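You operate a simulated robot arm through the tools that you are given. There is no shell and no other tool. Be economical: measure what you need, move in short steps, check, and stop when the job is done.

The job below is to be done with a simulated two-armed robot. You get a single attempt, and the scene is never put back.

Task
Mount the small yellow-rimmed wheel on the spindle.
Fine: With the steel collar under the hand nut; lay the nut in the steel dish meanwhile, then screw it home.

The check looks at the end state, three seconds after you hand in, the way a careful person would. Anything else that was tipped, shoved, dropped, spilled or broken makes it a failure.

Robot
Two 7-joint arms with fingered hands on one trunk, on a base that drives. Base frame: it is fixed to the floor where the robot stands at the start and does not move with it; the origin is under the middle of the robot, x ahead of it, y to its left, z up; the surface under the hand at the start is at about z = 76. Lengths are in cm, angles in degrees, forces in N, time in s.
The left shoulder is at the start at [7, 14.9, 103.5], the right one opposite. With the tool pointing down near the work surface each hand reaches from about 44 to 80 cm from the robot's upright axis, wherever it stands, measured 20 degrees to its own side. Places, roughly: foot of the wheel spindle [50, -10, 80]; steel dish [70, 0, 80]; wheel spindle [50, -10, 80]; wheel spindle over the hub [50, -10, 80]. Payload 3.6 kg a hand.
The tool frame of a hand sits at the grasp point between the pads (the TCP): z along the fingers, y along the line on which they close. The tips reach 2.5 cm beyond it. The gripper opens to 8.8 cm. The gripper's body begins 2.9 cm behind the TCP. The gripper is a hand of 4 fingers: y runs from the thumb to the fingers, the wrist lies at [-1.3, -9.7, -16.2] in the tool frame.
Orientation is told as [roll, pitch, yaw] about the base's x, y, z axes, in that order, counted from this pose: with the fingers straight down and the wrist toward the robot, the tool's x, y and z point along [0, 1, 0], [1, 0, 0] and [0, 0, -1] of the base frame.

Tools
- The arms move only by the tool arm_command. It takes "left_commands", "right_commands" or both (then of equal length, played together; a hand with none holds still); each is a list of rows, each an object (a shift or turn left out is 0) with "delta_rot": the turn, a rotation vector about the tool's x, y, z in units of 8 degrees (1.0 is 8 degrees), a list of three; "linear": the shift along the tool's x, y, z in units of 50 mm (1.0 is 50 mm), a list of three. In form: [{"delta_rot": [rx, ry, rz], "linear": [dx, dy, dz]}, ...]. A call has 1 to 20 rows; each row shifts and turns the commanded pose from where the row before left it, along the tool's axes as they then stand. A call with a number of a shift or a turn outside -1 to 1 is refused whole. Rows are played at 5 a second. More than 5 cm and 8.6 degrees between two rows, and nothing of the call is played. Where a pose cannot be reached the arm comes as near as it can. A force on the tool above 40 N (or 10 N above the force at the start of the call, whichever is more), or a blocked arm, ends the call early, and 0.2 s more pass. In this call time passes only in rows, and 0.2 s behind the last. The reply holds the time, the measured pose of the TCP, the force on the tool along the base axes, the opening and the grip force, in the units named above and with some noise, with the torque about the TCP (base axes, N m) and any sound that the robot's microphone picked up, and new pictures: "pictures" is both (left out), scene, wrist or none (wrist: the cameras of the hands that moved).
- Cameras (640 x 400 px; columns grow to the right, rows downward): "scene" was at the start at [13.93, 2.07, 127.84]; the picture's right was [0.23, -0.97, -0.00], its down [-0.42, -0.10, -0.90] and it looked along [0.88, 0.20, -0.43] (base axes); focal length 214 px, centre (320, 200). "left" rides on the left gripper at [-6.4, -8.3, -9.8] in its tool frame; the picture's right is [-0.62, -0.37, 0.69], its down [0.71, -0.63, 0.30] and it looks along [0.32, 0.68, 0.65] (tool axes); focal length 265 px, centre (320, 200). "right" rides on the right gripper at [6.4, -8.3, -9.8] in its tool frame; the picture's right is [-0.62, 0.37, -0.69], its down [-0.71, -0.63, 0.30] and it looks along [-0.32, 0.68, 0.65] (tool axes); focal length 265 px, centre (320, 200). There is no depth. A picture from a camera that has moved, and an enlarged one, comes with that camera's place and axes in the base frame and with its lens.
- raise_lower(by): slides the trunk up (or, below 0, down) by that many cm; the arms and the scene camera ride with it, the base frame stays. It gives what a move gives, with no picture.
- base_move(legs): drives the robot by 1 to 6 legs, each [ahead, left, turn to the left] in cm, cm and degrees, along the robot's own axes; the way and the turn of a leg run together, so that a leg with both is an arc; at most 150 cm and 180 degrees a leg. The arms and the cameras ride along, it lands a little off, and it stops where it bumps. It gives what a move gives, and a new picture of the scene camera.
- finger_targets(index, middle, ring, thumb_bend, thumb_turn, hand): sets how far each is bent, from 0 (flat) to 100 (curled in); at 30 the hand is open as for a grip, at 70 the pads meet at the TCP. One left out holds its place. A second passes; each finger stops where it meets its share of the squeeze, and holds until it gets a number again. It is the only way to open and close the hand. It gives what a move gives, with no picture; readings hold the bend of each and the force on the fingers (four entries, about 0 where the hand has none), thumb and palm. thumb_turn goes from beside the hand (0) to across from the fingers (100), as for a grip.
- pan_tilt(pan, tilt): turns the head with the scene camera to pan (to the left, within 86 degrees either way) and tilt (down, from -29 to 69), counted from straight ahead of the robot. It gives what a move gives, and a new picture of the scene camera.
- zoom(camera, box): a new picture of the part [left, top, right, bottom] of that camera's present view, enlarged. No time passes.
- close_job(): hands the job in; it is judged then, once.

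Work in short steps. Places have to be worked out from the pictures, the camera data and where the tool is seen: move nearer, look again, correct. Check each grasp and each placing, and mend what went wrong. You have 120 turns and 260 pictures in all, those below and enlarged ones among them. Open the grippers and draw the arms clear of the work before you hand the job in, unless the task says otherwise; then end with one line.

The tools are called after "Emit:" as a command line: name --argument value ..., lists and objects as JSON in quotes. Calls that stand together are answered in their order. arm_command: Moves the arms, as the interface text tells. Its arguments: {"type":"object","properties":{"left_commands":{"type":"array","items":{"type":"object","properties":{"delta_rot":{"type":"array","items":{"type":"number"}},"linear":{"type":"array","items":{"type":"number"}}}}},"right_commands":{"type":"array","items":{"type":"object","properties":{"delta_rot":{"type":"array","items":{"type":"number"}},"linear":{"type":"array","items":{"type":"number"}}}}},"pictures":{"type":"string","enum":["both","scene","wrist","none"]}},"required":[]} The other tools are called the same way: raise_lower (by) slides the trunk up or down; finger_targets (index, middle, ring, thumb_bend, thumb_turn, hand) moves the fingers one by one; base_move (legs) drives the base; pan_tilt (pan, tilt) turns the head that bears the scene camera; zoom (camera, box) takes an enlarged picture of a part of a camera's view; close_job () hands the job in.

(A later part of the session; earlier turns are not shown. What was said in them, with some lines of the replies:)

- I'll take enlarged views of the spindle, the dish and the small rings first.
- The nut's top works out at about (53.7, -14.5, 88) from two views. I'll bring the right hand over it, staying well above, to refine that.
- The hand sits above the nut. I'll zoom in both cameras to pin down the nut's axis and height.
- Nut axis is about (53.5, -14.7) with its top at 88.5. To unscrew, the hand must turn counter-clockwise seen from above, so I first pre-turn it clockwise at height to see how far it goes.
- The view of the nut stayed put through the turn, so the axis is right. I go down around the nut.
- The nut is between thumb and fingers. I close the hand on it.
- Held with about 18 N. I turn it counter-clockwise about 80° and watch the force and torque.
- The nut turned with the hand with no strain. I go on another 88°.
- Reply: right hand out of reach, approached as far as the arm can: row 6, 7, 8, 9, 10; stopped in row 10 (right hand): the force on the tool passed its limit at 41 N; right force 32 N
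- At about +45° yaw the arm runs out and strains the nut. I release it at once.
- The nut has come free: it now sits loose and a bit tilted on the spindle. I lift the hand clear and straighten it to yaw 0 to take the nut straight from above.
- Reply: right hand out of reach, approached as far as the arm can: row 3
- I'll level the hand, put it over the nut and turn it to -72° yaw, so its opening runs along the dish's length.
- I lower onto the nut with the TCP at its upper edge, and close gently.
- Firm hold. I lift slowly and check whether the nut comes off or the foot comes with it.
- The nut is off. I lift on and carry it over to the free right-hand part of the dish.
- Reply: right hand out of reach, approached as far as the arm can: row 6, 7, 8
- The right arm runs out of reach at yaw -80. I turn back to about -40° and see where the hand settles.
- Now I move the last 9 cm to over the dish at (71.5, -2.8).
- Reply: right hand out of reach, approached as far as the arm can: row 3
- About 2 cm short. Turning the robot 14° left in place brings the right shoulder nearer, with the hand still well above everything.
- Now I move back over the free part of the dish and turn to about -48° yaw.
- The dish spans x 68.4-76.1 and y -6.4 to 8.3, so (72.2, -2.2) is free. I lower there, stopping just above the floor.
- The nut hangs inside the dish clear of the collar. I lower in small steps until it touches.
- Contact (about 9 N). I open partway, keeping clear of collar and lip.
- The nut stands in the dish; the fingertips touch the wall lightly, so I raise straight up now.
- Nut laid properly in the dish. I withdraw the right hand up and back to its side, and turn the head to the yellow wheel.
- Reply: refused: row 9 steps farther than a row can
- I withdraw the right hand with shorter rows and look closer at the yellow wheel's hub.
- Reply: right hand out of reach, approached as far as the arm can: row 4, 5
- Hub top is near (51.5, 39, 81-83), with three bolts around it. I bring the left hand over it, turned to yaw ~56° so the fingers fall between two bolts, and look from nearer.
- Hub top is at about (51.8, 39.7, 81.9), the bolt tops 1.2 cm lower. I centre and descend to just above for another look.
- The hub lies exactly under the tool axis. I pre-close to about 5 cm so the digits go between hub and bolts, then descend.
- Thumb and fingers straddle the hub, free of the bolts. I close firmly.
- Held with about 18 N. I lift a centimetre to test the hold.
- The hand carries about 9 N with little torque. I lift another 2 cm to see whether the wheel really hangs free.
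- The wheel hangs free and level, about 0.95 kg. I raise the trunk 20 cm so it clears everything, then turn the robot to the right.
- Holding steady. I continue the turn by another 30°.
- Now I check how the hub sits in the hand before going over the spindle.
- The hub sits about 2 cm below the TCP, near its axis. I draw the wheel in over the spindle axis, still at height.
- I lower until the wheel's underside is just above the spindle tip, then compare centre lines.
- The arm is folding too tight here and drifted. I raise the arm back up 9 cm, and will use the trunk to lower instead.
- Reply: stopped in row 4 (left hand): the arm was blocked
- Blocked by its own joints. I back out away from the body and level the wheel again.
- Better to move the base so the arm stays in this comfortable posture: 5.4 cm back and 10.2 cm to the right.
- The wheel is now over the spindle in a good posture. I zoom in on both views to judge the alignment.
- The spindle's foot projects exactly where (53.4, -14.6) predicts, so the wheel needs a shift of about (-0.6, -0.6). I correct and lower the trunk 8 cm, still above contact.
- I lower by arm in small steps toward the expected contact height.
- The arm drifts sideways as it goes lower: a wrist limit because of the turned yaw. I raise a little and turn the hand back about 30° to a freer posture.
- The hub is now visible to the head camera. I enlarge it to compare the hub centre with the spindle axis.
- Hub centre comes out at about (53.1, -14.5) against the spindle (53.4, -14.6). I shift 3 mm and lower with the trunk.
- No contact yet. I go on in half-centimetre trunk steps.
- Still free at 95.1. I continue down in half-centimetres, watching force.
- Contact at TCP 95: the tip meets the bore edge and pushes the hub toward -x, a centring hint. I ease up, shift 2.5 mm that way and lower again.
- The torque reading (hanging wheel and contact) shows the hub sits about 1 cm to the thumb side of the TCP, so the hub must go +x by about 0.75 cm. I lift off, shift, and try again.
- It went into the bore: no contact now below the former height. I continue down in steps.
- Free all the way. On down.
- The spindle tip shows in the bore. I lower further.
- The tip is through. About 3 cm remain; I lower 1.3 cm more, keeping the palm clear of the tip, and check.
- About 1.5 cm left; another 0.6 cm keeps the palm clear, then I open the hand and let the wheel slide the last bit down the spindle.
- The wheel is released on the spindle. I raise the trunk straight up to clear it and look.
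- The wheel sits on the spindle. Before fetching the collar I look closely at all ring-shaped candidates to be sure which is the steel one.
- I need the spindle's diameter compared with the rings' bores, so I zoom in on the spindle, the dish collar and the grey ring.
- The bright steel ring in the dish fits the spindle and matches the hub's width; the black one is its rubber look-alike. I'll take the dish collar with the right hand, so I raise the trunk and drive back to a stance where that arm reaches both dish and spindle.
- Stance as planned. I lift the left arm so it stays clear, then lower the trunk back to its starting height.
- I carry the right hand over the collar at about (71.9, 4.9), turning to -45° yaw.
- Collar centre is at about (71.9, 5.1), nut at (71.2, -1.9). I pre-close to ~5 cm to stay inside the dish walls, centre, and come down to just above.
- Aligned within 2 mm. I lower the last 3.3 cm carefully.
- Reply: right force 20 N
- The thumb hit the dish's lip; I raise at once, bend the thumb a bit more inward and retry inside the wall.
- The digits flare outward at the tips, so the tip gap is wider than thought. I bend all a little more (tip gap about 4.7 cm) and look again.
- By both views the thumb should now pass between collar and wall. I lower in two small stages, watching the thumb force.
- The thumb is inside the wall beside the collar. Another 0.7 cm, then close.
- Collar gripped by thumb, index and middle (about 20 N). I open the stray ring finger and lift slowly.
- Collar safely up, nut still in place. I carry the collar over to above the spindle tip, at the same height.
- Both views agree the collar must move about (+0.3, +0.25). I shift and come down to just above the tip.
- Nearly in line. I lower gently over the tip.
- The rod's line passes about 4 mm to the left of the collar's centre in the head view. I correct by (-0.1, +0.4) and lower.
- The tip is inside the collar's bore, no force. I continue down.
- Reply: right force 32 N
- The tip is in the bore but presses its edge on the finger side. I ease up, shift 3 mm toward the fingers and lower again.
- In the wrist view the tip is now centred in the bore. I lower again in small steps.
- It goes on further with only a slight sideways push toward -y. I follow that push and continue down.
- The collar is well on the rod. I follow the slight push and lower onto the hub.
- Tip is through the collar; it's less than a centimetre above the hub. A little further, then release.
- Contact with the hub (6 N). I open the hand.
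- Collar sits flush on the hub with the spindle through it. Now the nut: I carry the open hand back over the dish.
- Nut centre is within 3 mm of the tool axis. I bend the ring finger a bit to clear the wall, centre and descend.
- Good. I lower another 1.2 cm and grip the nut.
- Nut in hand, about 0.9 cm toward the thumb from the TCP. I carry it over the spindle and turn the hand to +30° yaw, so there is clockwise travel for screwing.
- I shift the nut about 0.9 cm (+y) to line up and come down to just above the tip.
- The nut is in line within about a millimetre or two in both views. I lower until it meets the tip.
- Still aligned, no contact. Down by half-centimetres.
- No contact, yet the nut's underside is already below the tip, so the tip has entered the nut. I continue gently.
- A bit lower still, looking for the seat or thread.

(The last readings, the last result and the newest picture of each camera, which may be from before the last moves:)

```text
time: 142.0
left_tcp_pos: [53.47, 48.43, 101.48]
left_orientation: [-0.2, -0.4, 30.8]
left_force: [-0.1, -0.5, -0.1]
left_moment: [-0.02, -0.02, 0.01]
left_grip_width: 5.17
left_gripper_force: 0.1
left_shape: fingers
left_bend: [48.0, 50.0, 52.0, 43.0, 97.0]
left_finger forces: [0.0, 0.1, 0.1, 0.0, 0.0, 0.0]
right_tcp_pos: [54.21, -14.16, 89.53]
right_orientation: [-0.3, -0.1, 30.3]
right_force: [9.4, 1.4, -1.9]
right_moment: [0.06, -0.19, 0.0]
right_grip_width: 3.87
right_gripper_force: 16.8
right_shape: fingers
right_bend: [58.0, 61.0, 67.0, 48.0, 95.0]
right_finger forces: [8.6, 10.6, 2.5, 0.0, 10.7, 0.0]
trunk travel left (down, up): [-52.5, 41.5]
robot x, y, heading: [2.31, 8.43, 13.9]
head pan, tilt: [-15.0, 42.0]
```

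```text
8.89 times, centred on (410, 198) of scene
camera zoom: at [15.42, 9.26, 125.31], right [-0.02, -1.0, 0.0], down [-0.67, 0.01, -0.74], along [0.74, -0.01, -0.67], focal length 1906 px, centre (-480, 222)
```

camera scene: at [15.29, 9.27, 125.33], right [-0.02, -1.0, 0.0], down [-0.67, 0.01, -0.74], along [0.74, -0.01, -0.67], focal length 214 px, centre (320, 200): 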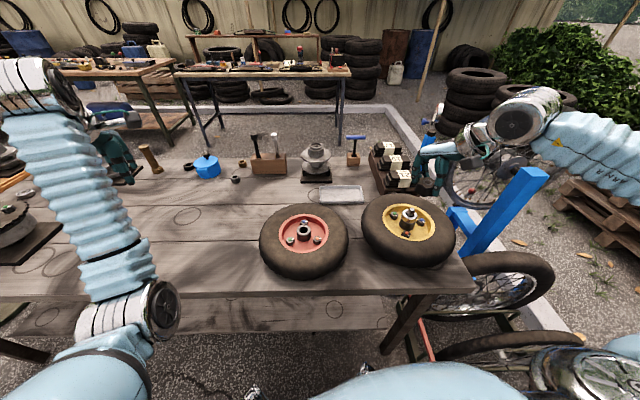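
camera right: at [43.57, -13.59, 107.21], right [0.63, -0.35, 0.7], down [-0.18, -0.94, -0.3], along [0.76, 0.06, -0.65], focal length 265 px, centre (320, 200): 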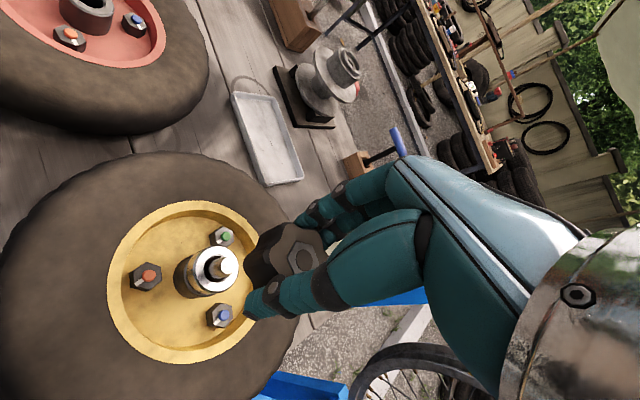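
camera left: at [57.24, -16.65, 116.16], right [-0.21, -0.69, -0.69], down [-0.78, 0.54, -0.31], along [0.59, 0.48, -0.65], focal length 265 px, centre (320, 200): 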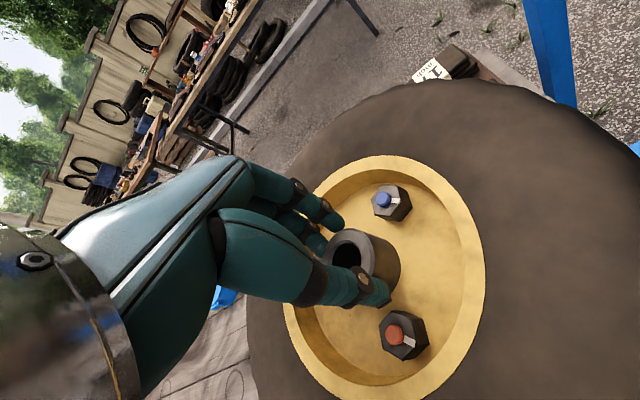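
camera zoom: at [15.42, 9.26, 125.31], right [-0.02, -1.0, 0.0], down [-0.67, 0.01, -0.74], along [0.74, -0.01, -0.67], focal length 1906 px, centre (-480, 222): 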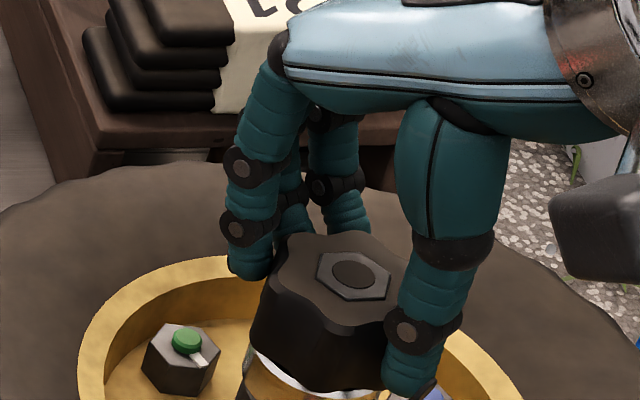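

The rod now sits in the nut and pushes it +x. I relieve that and begin turning clockwise about the spindle axis, a short stretch first.

Emit:
arm_command --right_commands '[{"linear": [-0.03, 0.05, 0]}, {"delta_rot": [0, 0, 1], "linear": [-0.0235, -0.0045, 0]}, {"delta_rot": [0, 0, 1], "linear": [-0.0235, -0.0045, 0]}, {"delta_rot": [0, 0, 1], "linear": [-0.0235, -0.0045, 0]}, {"delta_rot": [0, 0, 1], "linear": [-0.0235, -0.0045, 0]}, {"linear": [0, 0, 0]}]' --pictures "none"

Emit:
zoom --camera "scene" --box '[380, 175, 440, 220]'

Emit:
zoom --camera "right" --box '[180, 160, 400, 310]'

```text
time: 143.4
left_tcp_pos: [53.44, 48.33, 101.46]
left_orientation: [-0.1, -0.2, 30.8]
left_force: [0.4, 0.2, -0.1]
left_moment: [-0.01, -0.01, 0.0]
left_grip_width: 5.16
left_gripper_force: 0.1
left_shape: fingers
left_bend: [48.0, 50.0, 52.0, 43.0, 97.0]
left_finger forces: [0.0, 0.1, 0.1, 0.0, 0.1, 0.1]
right_tcp_pos: [54.45, -14.68, 89.59]
right_orientation: [-0.3, -0.1, -1.8]
right_force: [5.3, -0.8, -1.9]
right_moment: [0.02, -0.07, 0.04]
right_grip_width: 3.89
right_gripper_force: 15.7
right_shape: fingers
right_bend: [59.0, 61.0, 68.0, 47.0, 95.0]
right_finger forces: [8.2, 9.2, 1.6, 0.0, 12.3, 0.1]
trunk travel left (down, up): [-52.5, 41.5]
robot x, y, heading: [2.08, 8.1, 13.7]
head pan, tilt: [-15.0, 42.0]
```

```text
8.89 times, centred on (410, 198) of scene
camera zoom: at [15.43, 9.24, 125.31], right [-0.02, -1.0, 0.0], down [-0.67, 0.01, -0.74], along [0.74, -0.01, -0.67], focal length 1906 px, centre (-480, 222)
```

zoom: 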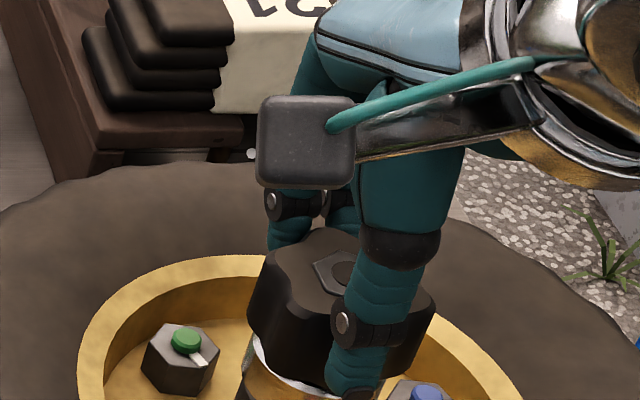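

```text
2.67 times, centred on (290, 235) of right
camera zoom: at [46.32, -7.83, 99.55], right [0.35, -0.63, 0.7], down [-0.65, -0.7, -0.3], along [0.67, -0.35, -0.65], focal length 708 px, centre (400, 107)
```

zoom: 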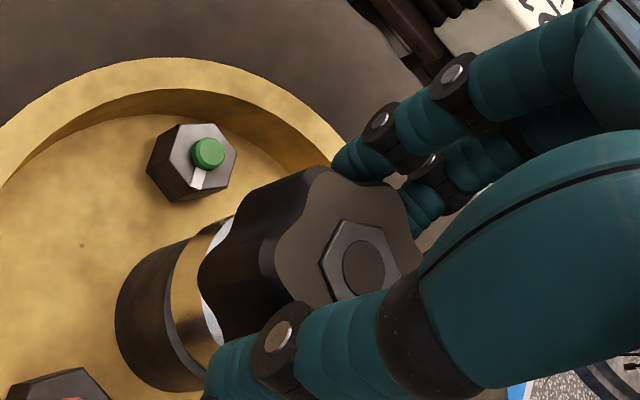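

Turning freely. I continue clockwise another 72° with slight downward feed.

Emit:
arm_command --right_commands '[{"delta_rot": [0, 0, 1], "linear": [-0.0235, -0.0045, 0.01]}, {"delta_rot": [0, 0, 1], "linear": [-0.0235, -0.0045, 0.01]}, {"delta_rot": [0, 0, 1], "linear": [-0.0235, -0.0045, 0.01]}, {"delta_rot": [0, 0, 1], "linear": [-0.0235, -0.0045, 0.01]}, {"delta_rot": [0, 0, 1], "linear": [-0.0235, -0.0045, 0.01]}, {"delta_rot": [0, 0, 1], "linear": [-0.0235, -0.0045, 0.01]}, {"delta_rot": [0, 0, 1], "linear": [-0.0235, -0.0045, 0.01]}, {"delta_rot": [0, 0, 1], "linear": [-0.0235, -0.0045, 0.01]}, {"delta_rot": [0, 0, 1], "linear": [-0.0235, -0.0045, 0.01]}, {"linear": [0, 0, 0]}]' --pictures "none"

Emit:
zoom --camera "scene" --box '[380, 175, 440, 220]'

```text
time: 145.6
left_tcp_pos: [53.39, 48.33, 101.56]
left_orientation: [0.0, -0.3, 30.9]
left_force: [0.2, 0.1, -0.3]
left_moment: [0.0, -0.04, 0.04]
left_grip_width: 5.17
left_gripper_force: 0.1
left_shape: fingers
left_bend: [48.0, 50.0, 52.0, 43.0, 97.0]
left_finger forces: [0.0, 0.0, 0.0, 0.0, 0.0, 0.0]
right_tcp_pos: [53.67, -15.48, 89.27]
right_orientation: [0.3, -0.2, -73.7]
right_force: [4.6, -8.3, 7.2]
right_moment: [-0.26, -0.12, 0.12]
right_grip_width: 3.81
right_gripper_force: 17.5
right_shape: fingers
right_bend: [57.0, 60.0, 67.0, 49.0, 95.0]
right_finger forces: [9.8, 10.1, 2.5, 0.0, 12.2, 0.1]
trunk travel left (down, up): [-52.5, 41.5]
robot x, y, heading: [2.54, 8.04, 13.8]
head pan, tilt: [-15.0, 42.0]
```

```text
8.89 times, centred on (410, 198) of scene
camera zoom: at [15.33, 9.1, 125.32], right [-0.02, -1.0, 0.0], down [-0.67, 0.01, -0.74], along [0.74, -0.01, -0.67], focal length 1906 px, centre (-480, 222)
```

zoom: 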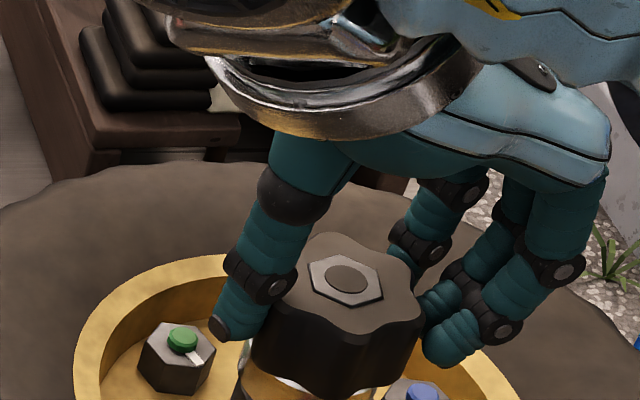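

The nut is on and turning, with light axial load. I open, re-centre the hand on the nut, and turn back counter-clockwise for the next stroke.

Emit:
finger_targets --hand "right" --index 44 --middle 45 --ring 46 --thumb_bend 35

Emit:
zoom --camera "scene" --box '[380, 175, 440, 220]'

Emit:
zoom --camera "right" --box '[180, 160, 400, 310]'

```text
time: 146.6
left_tcp_pos: [53.39, 48.26, 101.55]
left_orientation: [-0.1, -0.3, 30.8]
left_force: [-0.3, 0.5, 0.3]
left_moment: [-0.03, -0.03, 0.05]
left_grip_width: 5.16
left_gripper_force: 0.1
left_shape: fingers
left_bend: [48.0, 50.0, 52.0, 43.0, 97.0]
left_finger forces: [0.0, 0.0, 0.0, 0.0, 0.0, 0.0]
right_tcp_pos: [53.64, -15.46, 89.3]
right_orientation: [0.1, -0.2, -73.7]
right_force: [0.1, -0.1, 0.3]
right_moment: [0.0, -0.02, -0.03]
right_grip_width: 6.39
right_gripper_force: 0.0
right_shape: fingers
right_bend: [44.0, 45.0, 46.0, 35.0, 97.0]
right_finger forces: [0.0, 0.1, 0.0, 0.0, 0.1, 0.0]
trunk travel left (down, up): [-52.5, 41.5]
robot x, y, heading: [2.16, 8.44, 14.0]
head pan, tilt: [-15.0, 42.0]
```

```text
8.89 times, centred on (410, 198) of scene
camera zoom: at [15.3, 9.21, 125.32], right [-0.02, -1.0, 0.0], down [-0.67, 0.01, -0.74], along [0.74, -0.01, -0.67], focal length 1906 px, centre (-480, 222)
```

zoom: 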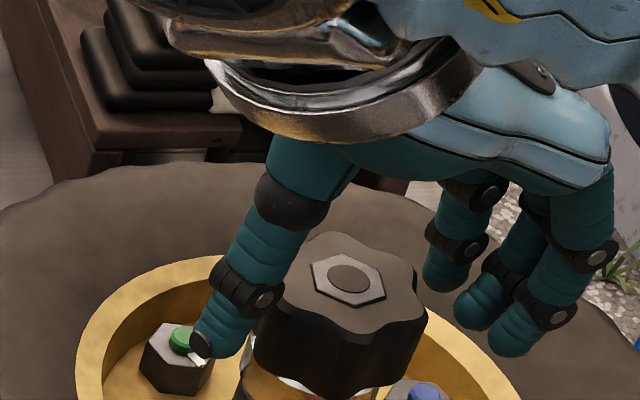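

```text
2.67 times, centred on (290, 235) of right
camera zoom: at [57.54, -5.45, 99.18], right [-0.49, -0.53, 0.69], down [-0.86, 0.4, -0.31], along [-0.12, -0.75, -0.65], focal length 708 px, centre (400, 107)
```

zoom: 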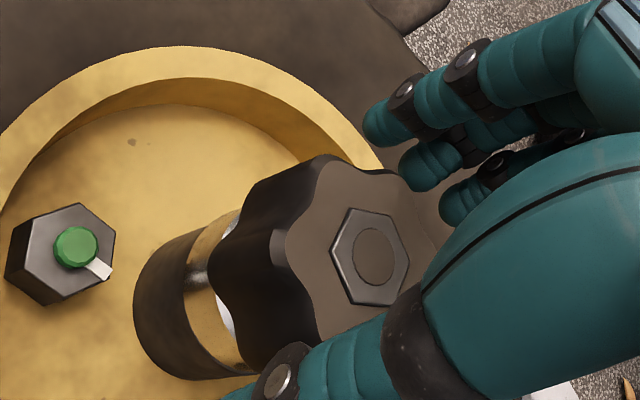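

The nut stays level on the thread when let go. I centre the hand on it and rotate back 104°.

Emit:
arm_command --right_commands '[{"linear": [0.05, -0.19, 0]}, {"delta_rot": [0, 0, -1]}, {"delta_rot": [0, 0, -1]}, {"delta_rot": [0, 0, -1]}, {"delta_rot": [0, 0, -1]}, {"delta_rot": [0, 0, -1]}, {"delta_rot": [0, 0, -1]}, {"delta_rot": [0, 0, -1]}, {"delta_rot": [0, 0, -1]}, {"delta_rot": [0, 0, -1]}, {"delta_rot": [0, 0, -1]}, {"delta_rot": [0, 0, -1]}, {"delta_rot": [0, 0, -1]}, {"delta_rot": [0, 0, -1]}, {"linear": [0, 0, 0]}]' --pictures "none"

Emit:
zoom --camera "right" --box '[180, 160, 400, 310]'

```text
time: 149.8
left_tcp_pos: [53.47, 48.34, 101.59]
left_orientation: [-0.1, -0.2, 30.8]
left_force: [-0.3, 0.0, -0.2]
left_moment: [-0.02, -0.01, 0.03]
left_grip_width: 5.13
left_gripper_force: 0.0
left_shape: fingers
left_bend: [48.0, 50.0, 52.0, 43.0, 97.0]
left_finger forces: [0.0, 0.0, 0.0, 0.0, 0.0, 0.1]
right_tcp_pos: [53.64, -14.44, 89.23]
right_orientation: [-0.3, -0.1, 30.4]
right_force: [-0.4, -0.9, 0.2]
right_moment: [-0.03, -0.03, -0.03]
right_grip_width: 6.41
right_gripper_force: 0.1
right_shape: fingers
right_bend: [44.0, 45.0, 46.0, 35.0, 97.0]
right_finger forces: [0.0, 0.1, 0.1, 0.0, 0.0, 0.0]
trunk travel left (down, up): [-52.5, 41.5]
robot x, y, heading: [2.54, 8.13, 13.8]
head pan, tilt: [-15.0, 42.0]
```

```text
2.67 times, centred on (290, 235) of right
camera zoom: at [43.21, -12.89, 99.17], right [0.63, -0.35, 0.7], down [-0.18, -0.94, -0.3], along [0.76, 0.06, -0.65], focal length 708 px, centre (400, 107)
```

zoom: 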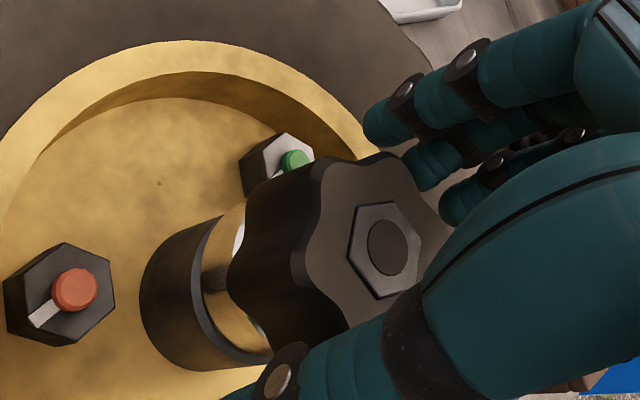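

I lower slightly, grip and make the second clockwise stroke.

Emit:
arm_command --right_commands '[{"linear": [0, 0, 0.1]}, {"linear": [0, 0, 0]}]' --pictures "none"

Emit:
finger_targets --hand "right" --index 75 --middle 75 --ring 70 --thumb_bend 75

Emit:
arm_command --right_commands '[{"delta_rot": [0, 0, 1], "linear": [0, 0, 0.006]}, {"delta_rot": [0, 0, 1], "linear": [0, 0, 0.006]}, {"delta_rot": [0, 0, 1], "linear": [0, 0, 0.006]}, {"delta_rot": [0, 0, 1], "linear": [0, 0, 0.006]}, {"delta_rot": [0, 0, 1], "linear": [0, 0, 0.006]}, {"delta_rot": [0, 0, 1], "linear": [0, 0, 0.006]}, {"delta_rot": [0, 0, 1], "linear": [0, 0, 0.006]}, {"delta_rot": [0, 0, 1], "linear": [0, 0, 0.006]}, {"delta_rot": [0, 0, 1], "linear": [0, 0, 0.006]}, {"delta_rot": [0, 0, 1], "linear": [0, 0, 0.006]}, {"delta_rot": [0, 0, 1], "linear": [0, 0, 0.006]}, {"delta_rot": [0, 0, 1], "linear": [0, 0, 0.006]}, {"delta_rot": [0, 0, 1], "linear": [0, 0, 0.006]}, {"linear": [0, 0, 0]}]' --pictures "none"

Emit:
zoom --camera "scene" --box '[380, 175, 440, 220]'

```text
time: 150.4
left_tcp_pos: [53.4, 48.24, 101.46]
left_orientation: [-0.1, -0.3, 30.8]
left_force: [0.6, -0.5, -0.4]
left_moment: [0.0, -0.01, 0.03]
left_grip_width: 5.15
left_gripper_force: 0.0
left_shape: fingers
left_bend: [48.0, 50.0, 52.0, 43.0, 97.0]
left_finger forces: [0.0, 0.0, 0.1, 0.0, 0.0, 0.1]
right_tcp_pos: [53.58, -14.37, 88.67]
right_orientation: [-0.3, 0.0, 30.3]
right_force: [0.7, -0.2, -0.1]
right_moment: [-0.03, 0.0, 0.0]
right_grip_width: 6.4
right_gripper_force: 0.0
right_shape: fingers
right_bend: [44.0, 45.0, 46.0, 35.0, 97.0]
right_finger forces: [0.1, 0.1, 0.0, 0.0, 0.0, 0.1]
trunk travel left (down, up): [-52.5, 41.5]
robot x, y, heading: [2.33, 8.22, 14.0]
head pan, tilt: [-15.0, 42.0]
```

```text
time: 151.4
left_tcp_pos: [53.51, 48.37, 101.44]
left_orientation: [-0.1, -0.2, 30.8]
left_force: [0.0, 0.3, 0.1]
left_moment: [-0.02, -0.02, -0.03]
left_grip_width: 5.17
left_gripper_force: 0.0
left_shape: fingers
left_bend: [48.0, 50.0, 52.0, 43.0, 97.0]
left_finger forces: [0.0, 0.0, 0.0, 0.0, 0.1, 0.0]
right_tcp_pos: [53.68, -14.31, 88.61]
right_orientation: [-0.4, 0.0, 30.2]
right_force: [3.3, -0.9, 0.0]
right_moment: [0.03, -0.26, 0.05]
right_grip_width: 3.9
right_gripper_force: 20.2
right_shape: fingers
right_bend: [52.0, 57.0, 65.0, 56.0, 96.0]
right_finger forces: [9.3, 9.1, 3.5, 0.1, 19.5, 0.0]
trunk travel left (down, up): [-52.5, 41.5]
robot x, y, heading: [2.13, 8.37, 13.9]
head pan, tilt: [-15.0, 42.0]
```

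```text
time: 154.4
left_tcp_pos: [53.54, 48.32, 101.32]
left_orientation: [-0.1, -0.2, 30.8]
left_force: [0.6, -0.1, -1.0]
left_moment: [-0.02, 0.05, -0.03]
left_grip_width: 5.15
left_gripper_force: 0.0
left_shape: fingers
left_bend: [48.0, 50.0, 52.0, 43.0, 97.0]
left_finger forces: [0.0, 0.0, 0.0, 0.0, 0.0, 0.0]
right_tcp_pos: [53.63, -14.61, 88.55]
right_orientation: [0.0, -0.7, -74.5]
right_force: [-10.1, -19.6, 26.6]
right_moment: [-0.2, 0.54, 0.37]
right_grip_width: 3.7
right_gripper_force: 30.9
right_shape: fingers
right_bend: [56.0, 53.0, 60.0, 65.0, 100.0]
right_finger forces: [9.8, 7.0, 4.2, 0.1, 40.6, 0.0]
trunk travel left (down, up): [-52.5, 41.5]
robot x, y, heading: [2.29, 8.26, 13.9]
head pan, tilt: [-15.0, 42.0]
```

```text
8.89 times, centred on (410, 198) of scene
camera zoom: at [15.5, 9.27, 125.33], right [-0.02, -1.0, 0.0], down [-0.67, 0.01, -0.74], along [0.74, -0.01, -0.67], focal length 1906 px, centre (-480, 222)
```

zoom: 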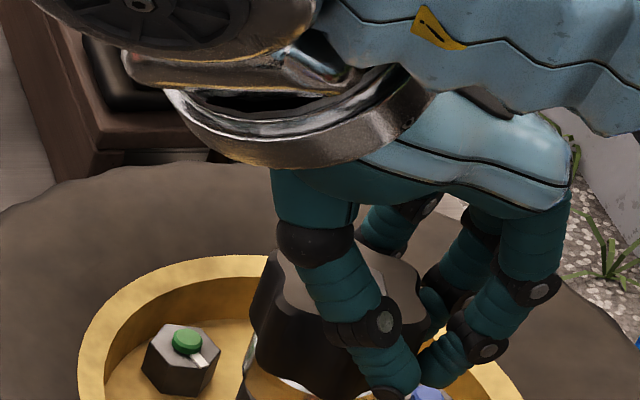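

The torque rose and the thumb slipped round, so the nut may already be home, or the grip slid. I let go, raise and inspect.

Emit:
finger_targets --hand "right" --index 40 --middle 40 --ring 40 --thumb_bend 30

Emit:
arm_command --right_commands '[{"linear": [0, 0, -0.3]}, {"linear": [0, 0, -0.6]}, {"linear": [0, 0, -0.8]}, {"linear": [0, 0, 0]}]' --pictures "none"

Emit:
zoom --camera "scene" --box '[380, 180, 440, 225]'

Emit:
zoom --camera "right" --box '[140, 190, 320, 320]'

```text
time: 154.9
left_tcp_pos: [53.3, 47.99, 101.7]
left_orientation: [0.0, -0.5, 30.7]
left_force: [0.2, 1.1, 1.0]
left_moment: [0.01, 0.01, 0.02]
left_grip_width: 5.17
left_gripper_force: 0.0
left_shape: fingers
left_bend: [48.0, 50.0, 52.0, 43.0, 97.0]
left_finger forces: [0.1, 0.0, 0.1, 0.0, 0.0, 0.0]
right_tcp_pos: [53.48, -15.35, 88.7]
right_orientation: [0.0, -1.0, -75.0]
right_force: [-10.3, -32.5, 25.2]
right_moment: [-0.02, 0.6, 0.89]
right_grip_width: 4.4
right_gripper_force: 24.8
right_shape: fingers
right_bend: [40.0, 40.0, 40.0, 51.0, 100.0]
right_finger forces: [0.0, 0.0, 0.0, 0.0, 49.2, 0.0]
trunk travel left (down, up): [-52.5, 41.5]
robot x, y, heading: [1.82, 8.66, 13.8]
head pan, tilt: [-15.0, 42.0]
stopped (right hand): the force on the tool passed its limit at 46 N (the readings are from after the stop); the commanded pose is now the measured one
```

```text
time: 155.9
left_tcp_pos: [53.56, 48.35, 101.41]
left_orientation: [-0.2, -0.2, 30.8]
left_force: [0.4, 0.0, 0.5]
left_moment: [-0.03, 0.0, 0.0]
left_grip_width: 5.16
left_gripper_force: 0.0
left_shape: fingers
left_bend: [48.0, 50.0, 52.0, 43.0, 97.0]
left_finger forces: [0.0, 0.1, 0.0, 0.0, 0.0, 0.1]
right_tcp_pos: [53.76, -14.57, 96.87]
right_orientation: [-0.3, -0.7, -74.4]
right_force: [0.4, 0.3, -0.4]
right_moment: [0.03, 0.02, -0.01]
right_grip_width: 7.37
right_gripper_force: 0.0
right_shape: fingers
right_bend: [40.0, 40.0, 40.0, 30.0, 98.0]
right_finger forces: [0.0, 0.0, 0.0, 0.1, 0.0, 0.0]
trunk travel left (down, up): [-52.5, 41.5]
robot x, y, heading: [2.1, 7.94, 13.7]
head pan, tilt: [-15.0, 42.0]
```

```text
8.89 times, centred on (410, 202) of scene
camera zoom: at [15.56, 9.48, 125.28], right [-0.02, -1.0, 0.0], down [-0.67, 0.01, -0.74], along [0.74, -0.02, -0.67], focal length 1906 px, centre (-480, 178)
```

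zoom: 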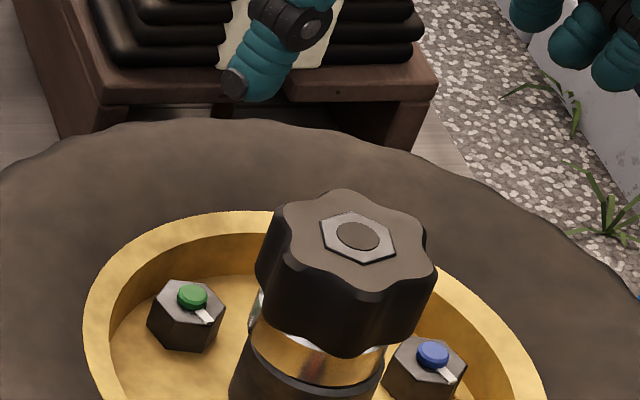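

```text
3.08 times, centred on (230, 255) of right
camera zoom: at [57.83, -4.55, 106.78], right [-0.5, -0.51, 0.7], down [-0.86, 0.41, -0.31], along [-0.13, -0.75, -0.64], focal length 817 px, centre (597, 31)
```

zoom: 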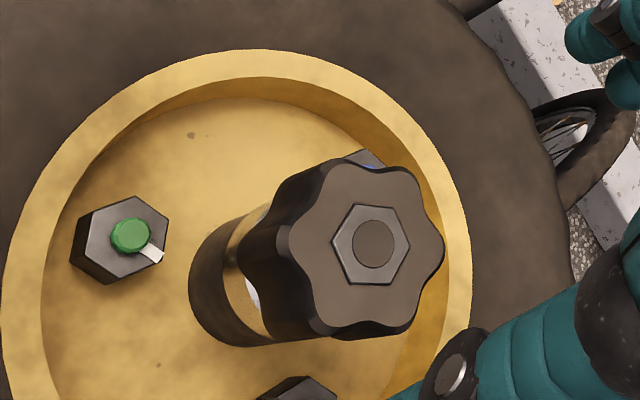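

The nut sits level, but I want to see whether a gap to the collar remains, so I zoom closely on that joint.

Emit:
zoom --camera "scene" --box '[398, 198, 428, 220]'

Emit:
zoom --camera "right" --box '[190, 230, 270, 300]'

```text
16.00 times, centred on (413, 209) of scene
camera zoom: at [15.56, 9.48, 125.28], right [-0.02, -1.0, 0.0], down [-0.67, 0.01, -0.74], along [0.74, -0.02, -0.67], focal length 3432 px, centre (-1168, 56)
```

zoom: 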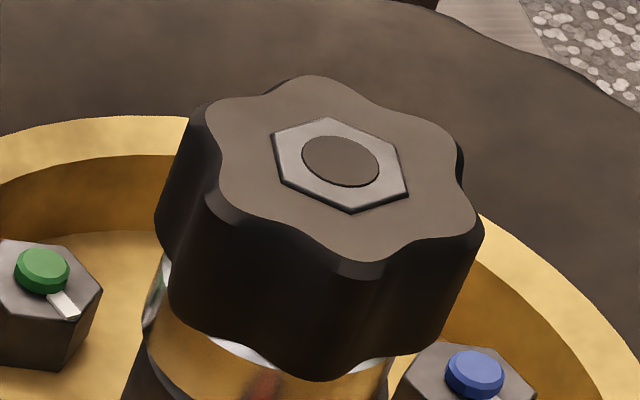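

```text
5.71 times, centred on (230, 265) of right
camera zoom: at [57.83, -4.55, 106.78], right [-0.5, -0.51, 0.7], down [-0.86, 0.41, -0.31], along [-0.13, -0.75, -0.64], focal length 1517 px, centre (834, -171)
```

zoom: 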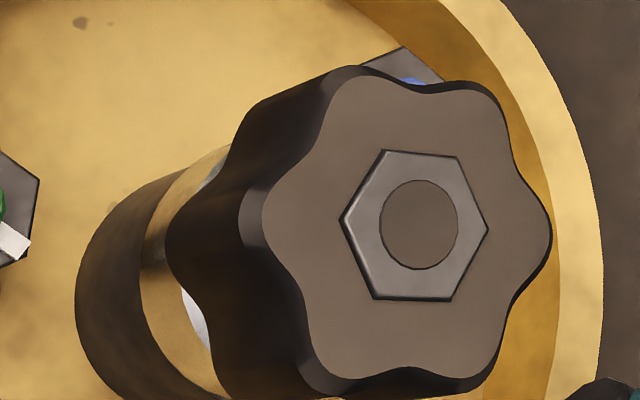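

Looks nearly closed, but I make one more stroke with a slightly higher, better centred grip to make sure. First the hand goes back to +30° and down.

Emit:
arm_command --right_commands '[{"linear": [0, -0.077, 0]}, {"delta_rot": [0, 0, -1]}, {"delta_rot": [0, 0, -1]}, {"delta_rot": [0, 0, -1]}, {"delta_rot": [0, 0, -1]}, {"delta_rot": [0, 0, -1]}, {"delta_rot": [0, 0, -1]}, {"delta_rot": [0, 0, -1]}, {"delta_rot": [0, 0, -1]}, {"delta_rot": [0, 0, -1]}, {"delta_rot": [0, 0, -1]}, {"delta_rot": [0, 0, -1]}, {"delta_rot": [0, 0, -1]}, {"delta_rot": [0, 0, -1]}, {"linear": [0, 0, 0.7]}, {"linear": [0, 0, 0.5]}, {"linear": [0, 0, 0.24]}, {"linear": [0, 0, 0]}]' --pictures "none"

Emit:
finger_targets --hand "right" --index 75 --middle 75 --ring 70 --thumb_bend 62

Emit:
zoom --camera "right" --box '[180, 160, 400, 310]'

```text
time: 159.7
left_tcp_pos: [53.39, 48.23, 101.51]
left_orientation: [-0.1, -0.3, 30.8]
left_force: [0.7, 0.2, 0.3]
left_moment: [-0.04, 0.02, -0.01]
left_grip_width: 5.16
left_gripper_force: 0.0
left_shape: fingers
left_bend: [48.0, 50.0, 52.0, 43.0, 97.0]
left_finger forces: [0.1, 0.0, 0.0, 0.1, 0.0, 0.1]
right_tcp_pos: [53.36, -14.26, 89.67]
right_orientation: [-0.7, 0.2, 29.6]
right_force: [0.2, 0.0, 0.2]
right_moment: [0.0, -0.01, 0.02]
right_grip_width: 7.38
right_gripper_force: 0.1
right_shape: fingers
right_bend: [40.0, 40.0, 40.0, 30.0, 98.0]
right_finger forces: [0.0, 0.0, 0.0, 0.0, 0.1, 0.1]
trunk travel left (down, up): [-52.5, 41.5]
robot x, y, heading: [1.96, 8.14, 13.8]
head pan, tilt: [-15.0, 42.0]
```

```text
time: 160.7
left_tcp_pos: [53.56, 48.27, 101.37]
left_orientation: [-0.1, -0.2, 30.8]
left_force: [1.7, 0.5, -1.1]
left_moment: [0.02, 0.01, 0.01]
left_grip_width: 5.15
left_gripper_force: 0.0
left_shape: fingers
left_bend: [48.0, 50.0, 52.0, 43.0, 97.0]
left_finger forces: [0.0, 0.0, 0.0, 0.1, 0.0, 0.0]
right_tcp_pos: [53.63, -14.35, 89.77]
right_orientation: [-0.6, 0.3, 29.6]
right_force: [13.6, 4.4, 0.4]
right_moment: [0.1, -0.31, 0.08]
right_grip_width: 3.89
right_gripper_force: 15.3
right_shape: fingers
right_bend: [53.0, 57.0, 65.0, 52.0, 96.0]
right_finger forces: [9.5, 9.0, 3.4, 0.0, 8.1, 0.0]
trunk travel left (down, up): [-52.5, 41.5]
robot x, y, heading: [2.02, 8.25, 14.0]
head pan, tilt: [-15.0, 42.0]
```

```text
2.67 times, centred on (290, 235) of right
camera zoom: at [43.31, -12.68, 99.65], right [0.63, -0.35, 0.7], down [-0.19, -0.94, -0.29], along [0.76, 0.05, -0.65], focal length 708 px, centre (400, 107)
```

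zoom: 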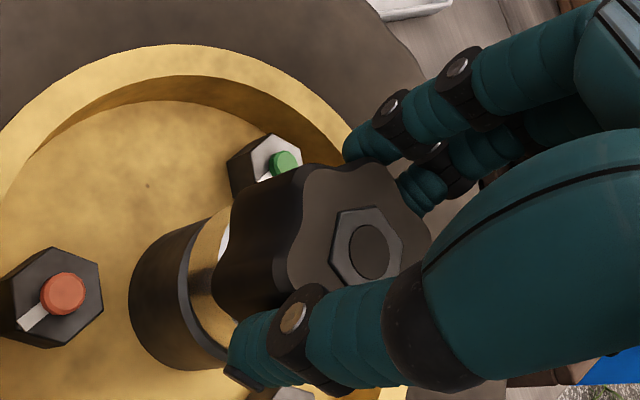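

Gripped centrally. I relieve the side load and turn clockwise for the third stroke.

Emit:
arm_command --right_commands '[{"linear": [-0.025, 0.043, 0]}, {"delta_rot": [0, 0, 1]}, {"delta_rot": [0, 0, 1]}, {"delta_rot": [0, 0, 1]}, {"delta_rot": [0, 0, 1]}, {"delta_rot": [0, 0, 1]}, {"delta_rot": [0, 0, 1]}, {"delta_rot": [0, 0, 1]}, {"linear": [0, 0, 0]}]' --pictures "none"

Emit:
zoom --camera "right" --box '[180, 160, 400, 310]'

```text
time: 162.7
left_tcp_pos: [53.72, 48.32, 101.36]
left_orientation: [-0.2, -0.2, 30.8]
left_force: [-0.7, 1.0, 0.1]
left_moment: [-0.04, 0.01, 0.0]
left_grip_width: 5.17
left_gripper_force: 0.0
left_shape: fingers
left_bend: [48.0, 50.0, 52.0, 43.0, 97.0]
left_finger forces: [0.1, 0.0, 0.1, 0.1, 0.0, 0.0]
right_tcp_pos: [53.92, -14.3, 89.52]
right_orientation: [-0.8, -0.4, -26.5]
right_force: [15.5, -0.7, 3.1]
right_moment: [0.02, -0.28, 1.06]
right_grip_width: 3.91
right_gripper_force: 23.9
right_shape: fingers
right_bend: [57.0, 56.0, 60.0, 50.0, 100.0]
right_finger forces: [13.4, 8.6, 7.9, 0.0, 17.4, 0.0]
trunk travel left (down, up): [-52.5, 41.5]
robot x, y, heading: [2.08, 8.56, 13.6]
head pan, tilt: [-15.0, 42.0]
```

```text
2.67 times, centred on (290, 235) of right
camera zoom: at [49.47, -4.63, 99.47], right [0.05, -0.71, 0.7], down [-0.88, -0.36, -0.3], along [0.47, -0.6, -0.64], focal length 708 px, centre (400, 107)
```

zoom: 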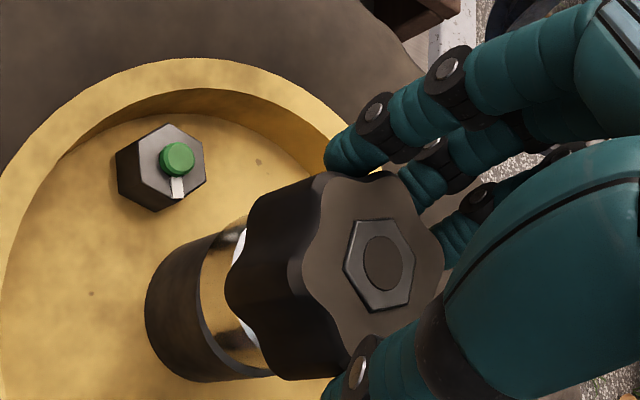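

The torque climbed to about 1 N·m while the nut no longer follows the hand: it is screwed home against the collar. I open the hand, thumb first.

Emit:
finger_targets --hand "right" --thumb_bend 32 --index 50 --middle 50 --ring 50

Emit:
finger_targets --hand "right" --thumb_bend 30 --index 32 --middle 32 --ring 32

Emit:
arm_command --right_commands '[{"linear": [0, 0, -0.3]}, {"linear": [0, 0, -0.6]}, {"linear": [0, 0, -0.8]}, {"linear": [0, 0, -0.8]}, {"linear": [0, 0, 0]}]' --pictures "scene"

Emit:
zoom --camera "right" --box '[100, 170, 340, 350]'

```text
time: 163.7
left_tcp_pos: [53.51, 48.24, 101.36]
left_orientation: [-0.2, -0.3, 30.8]
left_force: [0.2, 0.0, -0.3]
left_moment: [0.02, -0.01, 0.01]
left_grip_width: 5.17
left_gripper_force: 0.0
left_shape: fingers
left_bend: [48.0, 50.0, 52.0, 43.0, 97.0]
left_finger forces: [0.0, 0.1, 0.1, 0.0, 0.1, 0.0]
right_tcp_pos: [53.78, -14.37, 89.68]
right_orientation: [-0.6, -0.3, -26.3]
right_force: [0.2, -0.3, -0.6]
right_moment: [0.02, -0.02, 0.01]
right_grip_width: 6.17
right_gripper_force: 0.0
right_shape: fingers
right_bend: [49.0, 50.0, 50.0, 32.0, 98.0]
right_finger forces: [0.4, 0.1, 0.0, 0.0, 0.0, 0.0]
trunk travel left (down, up): [-52.5, 41.5]
robot x, y, heading: [2.2, 7.99, 13.9]
head pan, tilt: [-15.0, 42.0]
```

```text
time: 164.7
left_tcp_pos: [53.39, 48.14, 101.55]
left_orientation: [-0.1, -0.2, 30.9]
left_force: [0.5, 0.0, -0.2]
left_moment: [0.04, -0.03, 0.03]
left_grip_width: 5.16
left_gripper_force: 0.0
left_shape: fingers
left_bend: [48.0, 50.0, 52.0, 43.0, 97.0]
left_finger forces: [0.0, 0.0, 0.0, 0.0, 0.1, 0.0]
right_tcp_pos: [53.65, -14.38, 89.68]
right_orientation: [-0.6, -0.3, -26.4]
right_force: [0.7, 0.4, -0.6]
right_moment: [-0.02, 0.02, 0.01]
right_grip_width: 8.21
right_gripper_force: 0.1
right_shape: fingers
right_bend: [32.0, 32.0, 32.0, 30.0, 98.0]
right_finger forces: [0.0, 0.0, 0.0, 0.0, 0.0, 0.1]
trunk travel left (down, up): [-52.5, 41.5]
robot x, y, heading: [1.95, 8.21, 13.7]
head pan, tilt: [-15.0, 42.0]
```

```text
time: 165.9
left_tcp_pos: [53.53, 48.33, 101.43]
left_orientation: [-0.1, -0.4, 30.8]
left_force: [0.3, -0.1, 0.0]
left_moment: [0.0, -0.02, 0.02]
left_grip_width: 5.17
left_gripper_force: 0.2
left_shape: fingers
left_bend: [48.0, 50.0, 52.0, 43.0, 97.0]
left_finger forces: [0.1, 0.0, 0.0, 0.1, 0.1, 0.0]
right_tcp_pos: [53.71, -14.17, 102.39]
right_orientation: [-0.6, -0.4, -26.3]
right_force: [0.9, 0.3, -1.0]
right_moment: [0.01, -0.02, 0.01]
right_grip_width: 8.22
right_gripper_force: 0.1
right_shape: fingers
right_bend: [32.0, 32.0, 32.0, 30.0, 98.0]
right_finger forces: [0.0, 0.0, 0.1, 0.0, 0.0, 0.1]
trunk travel left (down, up): [-52.5, 41.5]
robot x, y, heading: [1.98, 8.19, 14.0]
head pan, tilt: [-15.0, 42.0]
camera scene: at [15.26, 9.19, 125.33], right [-0.02, -1.0, 0.0], down [-0.67, 0.01, -0.74], along [0.74, -0.01, -0.67], focal length 214 px, centre (320, 200)
```

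scene: 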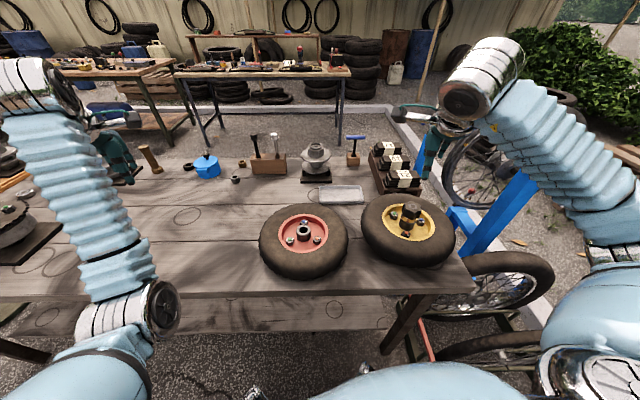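

```text
2.22 times, centred on (220, 260) of right
camera zoom: at [49.13, -4.54, 112.18], right [0.05, -0.71, 0.7], down [-0.88, -0.36, -0.3], along [0.47, -0.6, -0.65], focal length 590 px, centre (542, 67)
```

zoom: 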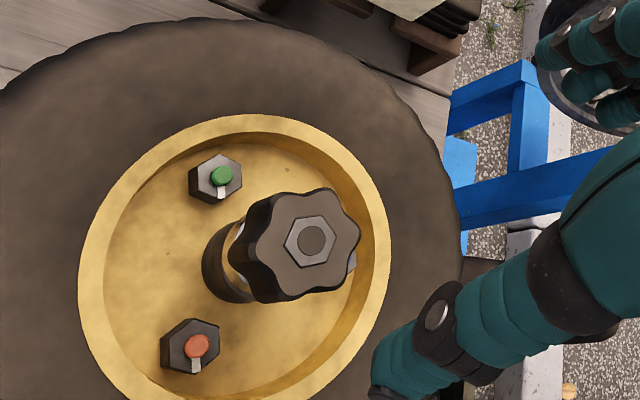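

Hand is clear. One close look at the finished stack to confirm the nut is down on the collar.

Emit:
zoom --camera "scene" --box '[380, 180, 440, 225]'

Emit:
zoom --camera "scene" --box '[396, 205, 420, 222]'

```text
8.89 times, centred on (410, 202) of scene
camera zoom: at [15.26, 9.19, 125.33], right [-0.02, -1.0, 0.0], down [-0.67, 0.01, -0.74], along [0.74, -0.01, -0.67], focal length 1906 px, centre (-480, 178)
```

zoom: 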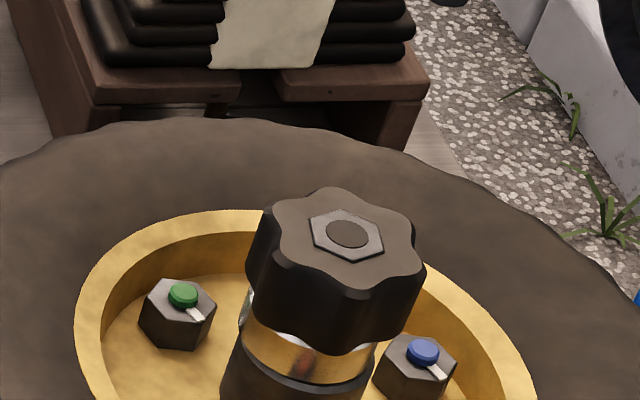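

```text
16.00 times, centred on (408, 214) of scene
camera zoom: at [15.26, 9.19, 125.33], right [-0.02, -1.0, 0.0], down [-0.67, 0.01, -0.74], along [0.74, -0.01, -0.67], focal length 3432 px, centre (-1088, -16)
```

zoom: 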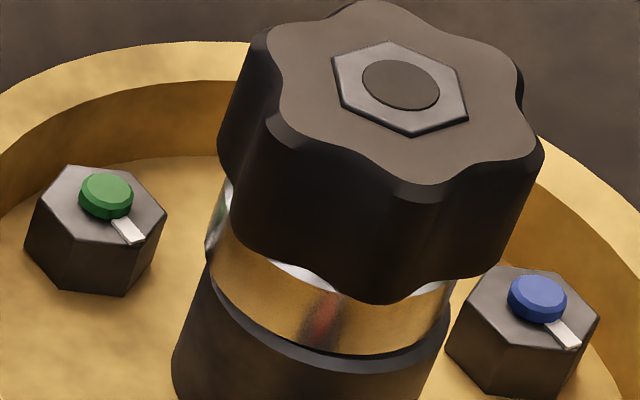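

Nut, collar and hub sit flush with no gap. I open the left hand, and draw the right arm up and back clear of the work.

Emit:
finger_targets --hand "left" --index 30 --middle 30 --ring 30 --thumb_bend 30

Emit:
arm_command --right_commands '[{"linear": [0, 0, -0.8]}, {"linear": [0, 0, -0.8]}, {"linear": [0, 0, -0.8]}, {"linear": [-0.5, 0, -0.3]}, {"linear": [-0.5, 0, -0.3]}, {"linear": [-0.5, 0, 0]}, {"linear": [0, 0, 0]}]' --left_commands '[{"linear": [0, 0, -0.5]}, {"linear": [0, 0, -0.5]}, {"linear": [0, 0, -0.5]}, {"linear": [0, 0, 0]}, {"linear": [0, 0, 0]}, {"linear": [0, 0, 0]}, {"linear": [0, 0, 0]}]' --pictures "scene"

```text
time: 166.9
left_tcp_pos: [53.32, 48.38, 101.53]
left_orientation: [-0.1, -0.3, 30.8]
left_force: [0.1, 0.2, -0.4]
left_moment: [-0.01, 0.02, 0.0]
left_grip_width: 8.41
left_gripper_force: 0.1
left_shape: fingers
left_bend: [30.0, 30.0, 30.0, 30.0, 97.0]
left_finger forces: [0.0, 0.0, 0.0, 0.0, 0.0, 0.1]
right_tcp_pos: [53.77, -14.12, 102.22]
right_orientation: [-0.6, -0.5, -26.4]
right_force: [-0.7, -0.1, 0.3]
right_moment: [-0.05, -0.03, 0.01]
right_grip_width: 8.21
right_gripper_force: 0.1
right_shape: fingers
right_bend: [32.0, 32.0, 32.0, 30.0, 98.0]
right_finger forces: [0.0, 0.0, 0.1, 0.0, 0.0, 0.0]
trunk travel left (down, up): [-52.5, 41.5]
robot x, y, heading: [1.64, 8.3, 13.6]
head pan, tilt: [-15.0, 42.0]
```

```text
time: 168.5
left_tcp_pos: [53.58, 48.29, 109.04]
left_orientation: [-0.1, -0.3, 30.8]
left_force: [-0.5, -0.2, 0.2]
left_moment: [0.01, 0.01, 0.0]
left_grip_width: 8.44
left_gripper_force: 0.0
left_shape: fingers
left_bend: [30.0, 30.0, 30.0, 30.0, 97.0]
left_finger forces: [0.0, 0.1, 0.0, 0.0, 0.0, 0.0]
right_tcp_pos: [50.42, -20.75, 117.31]
right_orientation: [-0.6, -0.2, -26.4]
right_force: [-0.8, -0.6, 0.1]
right_moment: [0.02, 0.0, -0.01]
right_grip_width: 8.24
right_gripper_force: 0.0
right_shape: fingers
right_bend: [32.0, 32.0, 32.0, 30.0, 98.0]
right_finger forces: [0.0, 0.0, 0.0, 0.0, 0.0, 0.0]
trunk travel left (down, up): [-52.5, 41.5]
robot x, y, heading: [1.93, 8.19, 14.0]
head pan, tilt: [-15.0, 42.0]
camera scene: at [15.42, 9.27, 125.31], right [-0.02, -1.0, 0.0], down [-0.67, 0.01, -0.74], along [0.74, -0.02, -0.67], focal length 214 px, centre (320, 200)
```

scene: 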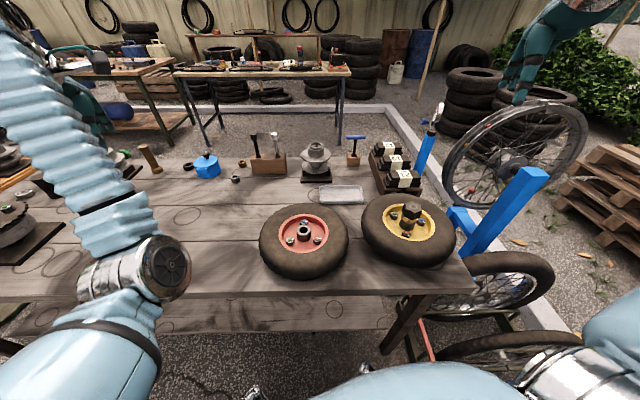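

Everything else stands as it was: the wheel is on the spindle, collar and nut are home, both hands are open and clear. I hand the job in.

Emit:
close_job

```text
The job is handed in.
```

The small yellow-rimmed wheel is on the spindle with the steel collar under the hand nut. I laid the nut in the steel dish in the meantime, then screwed it back on until it turned no further.
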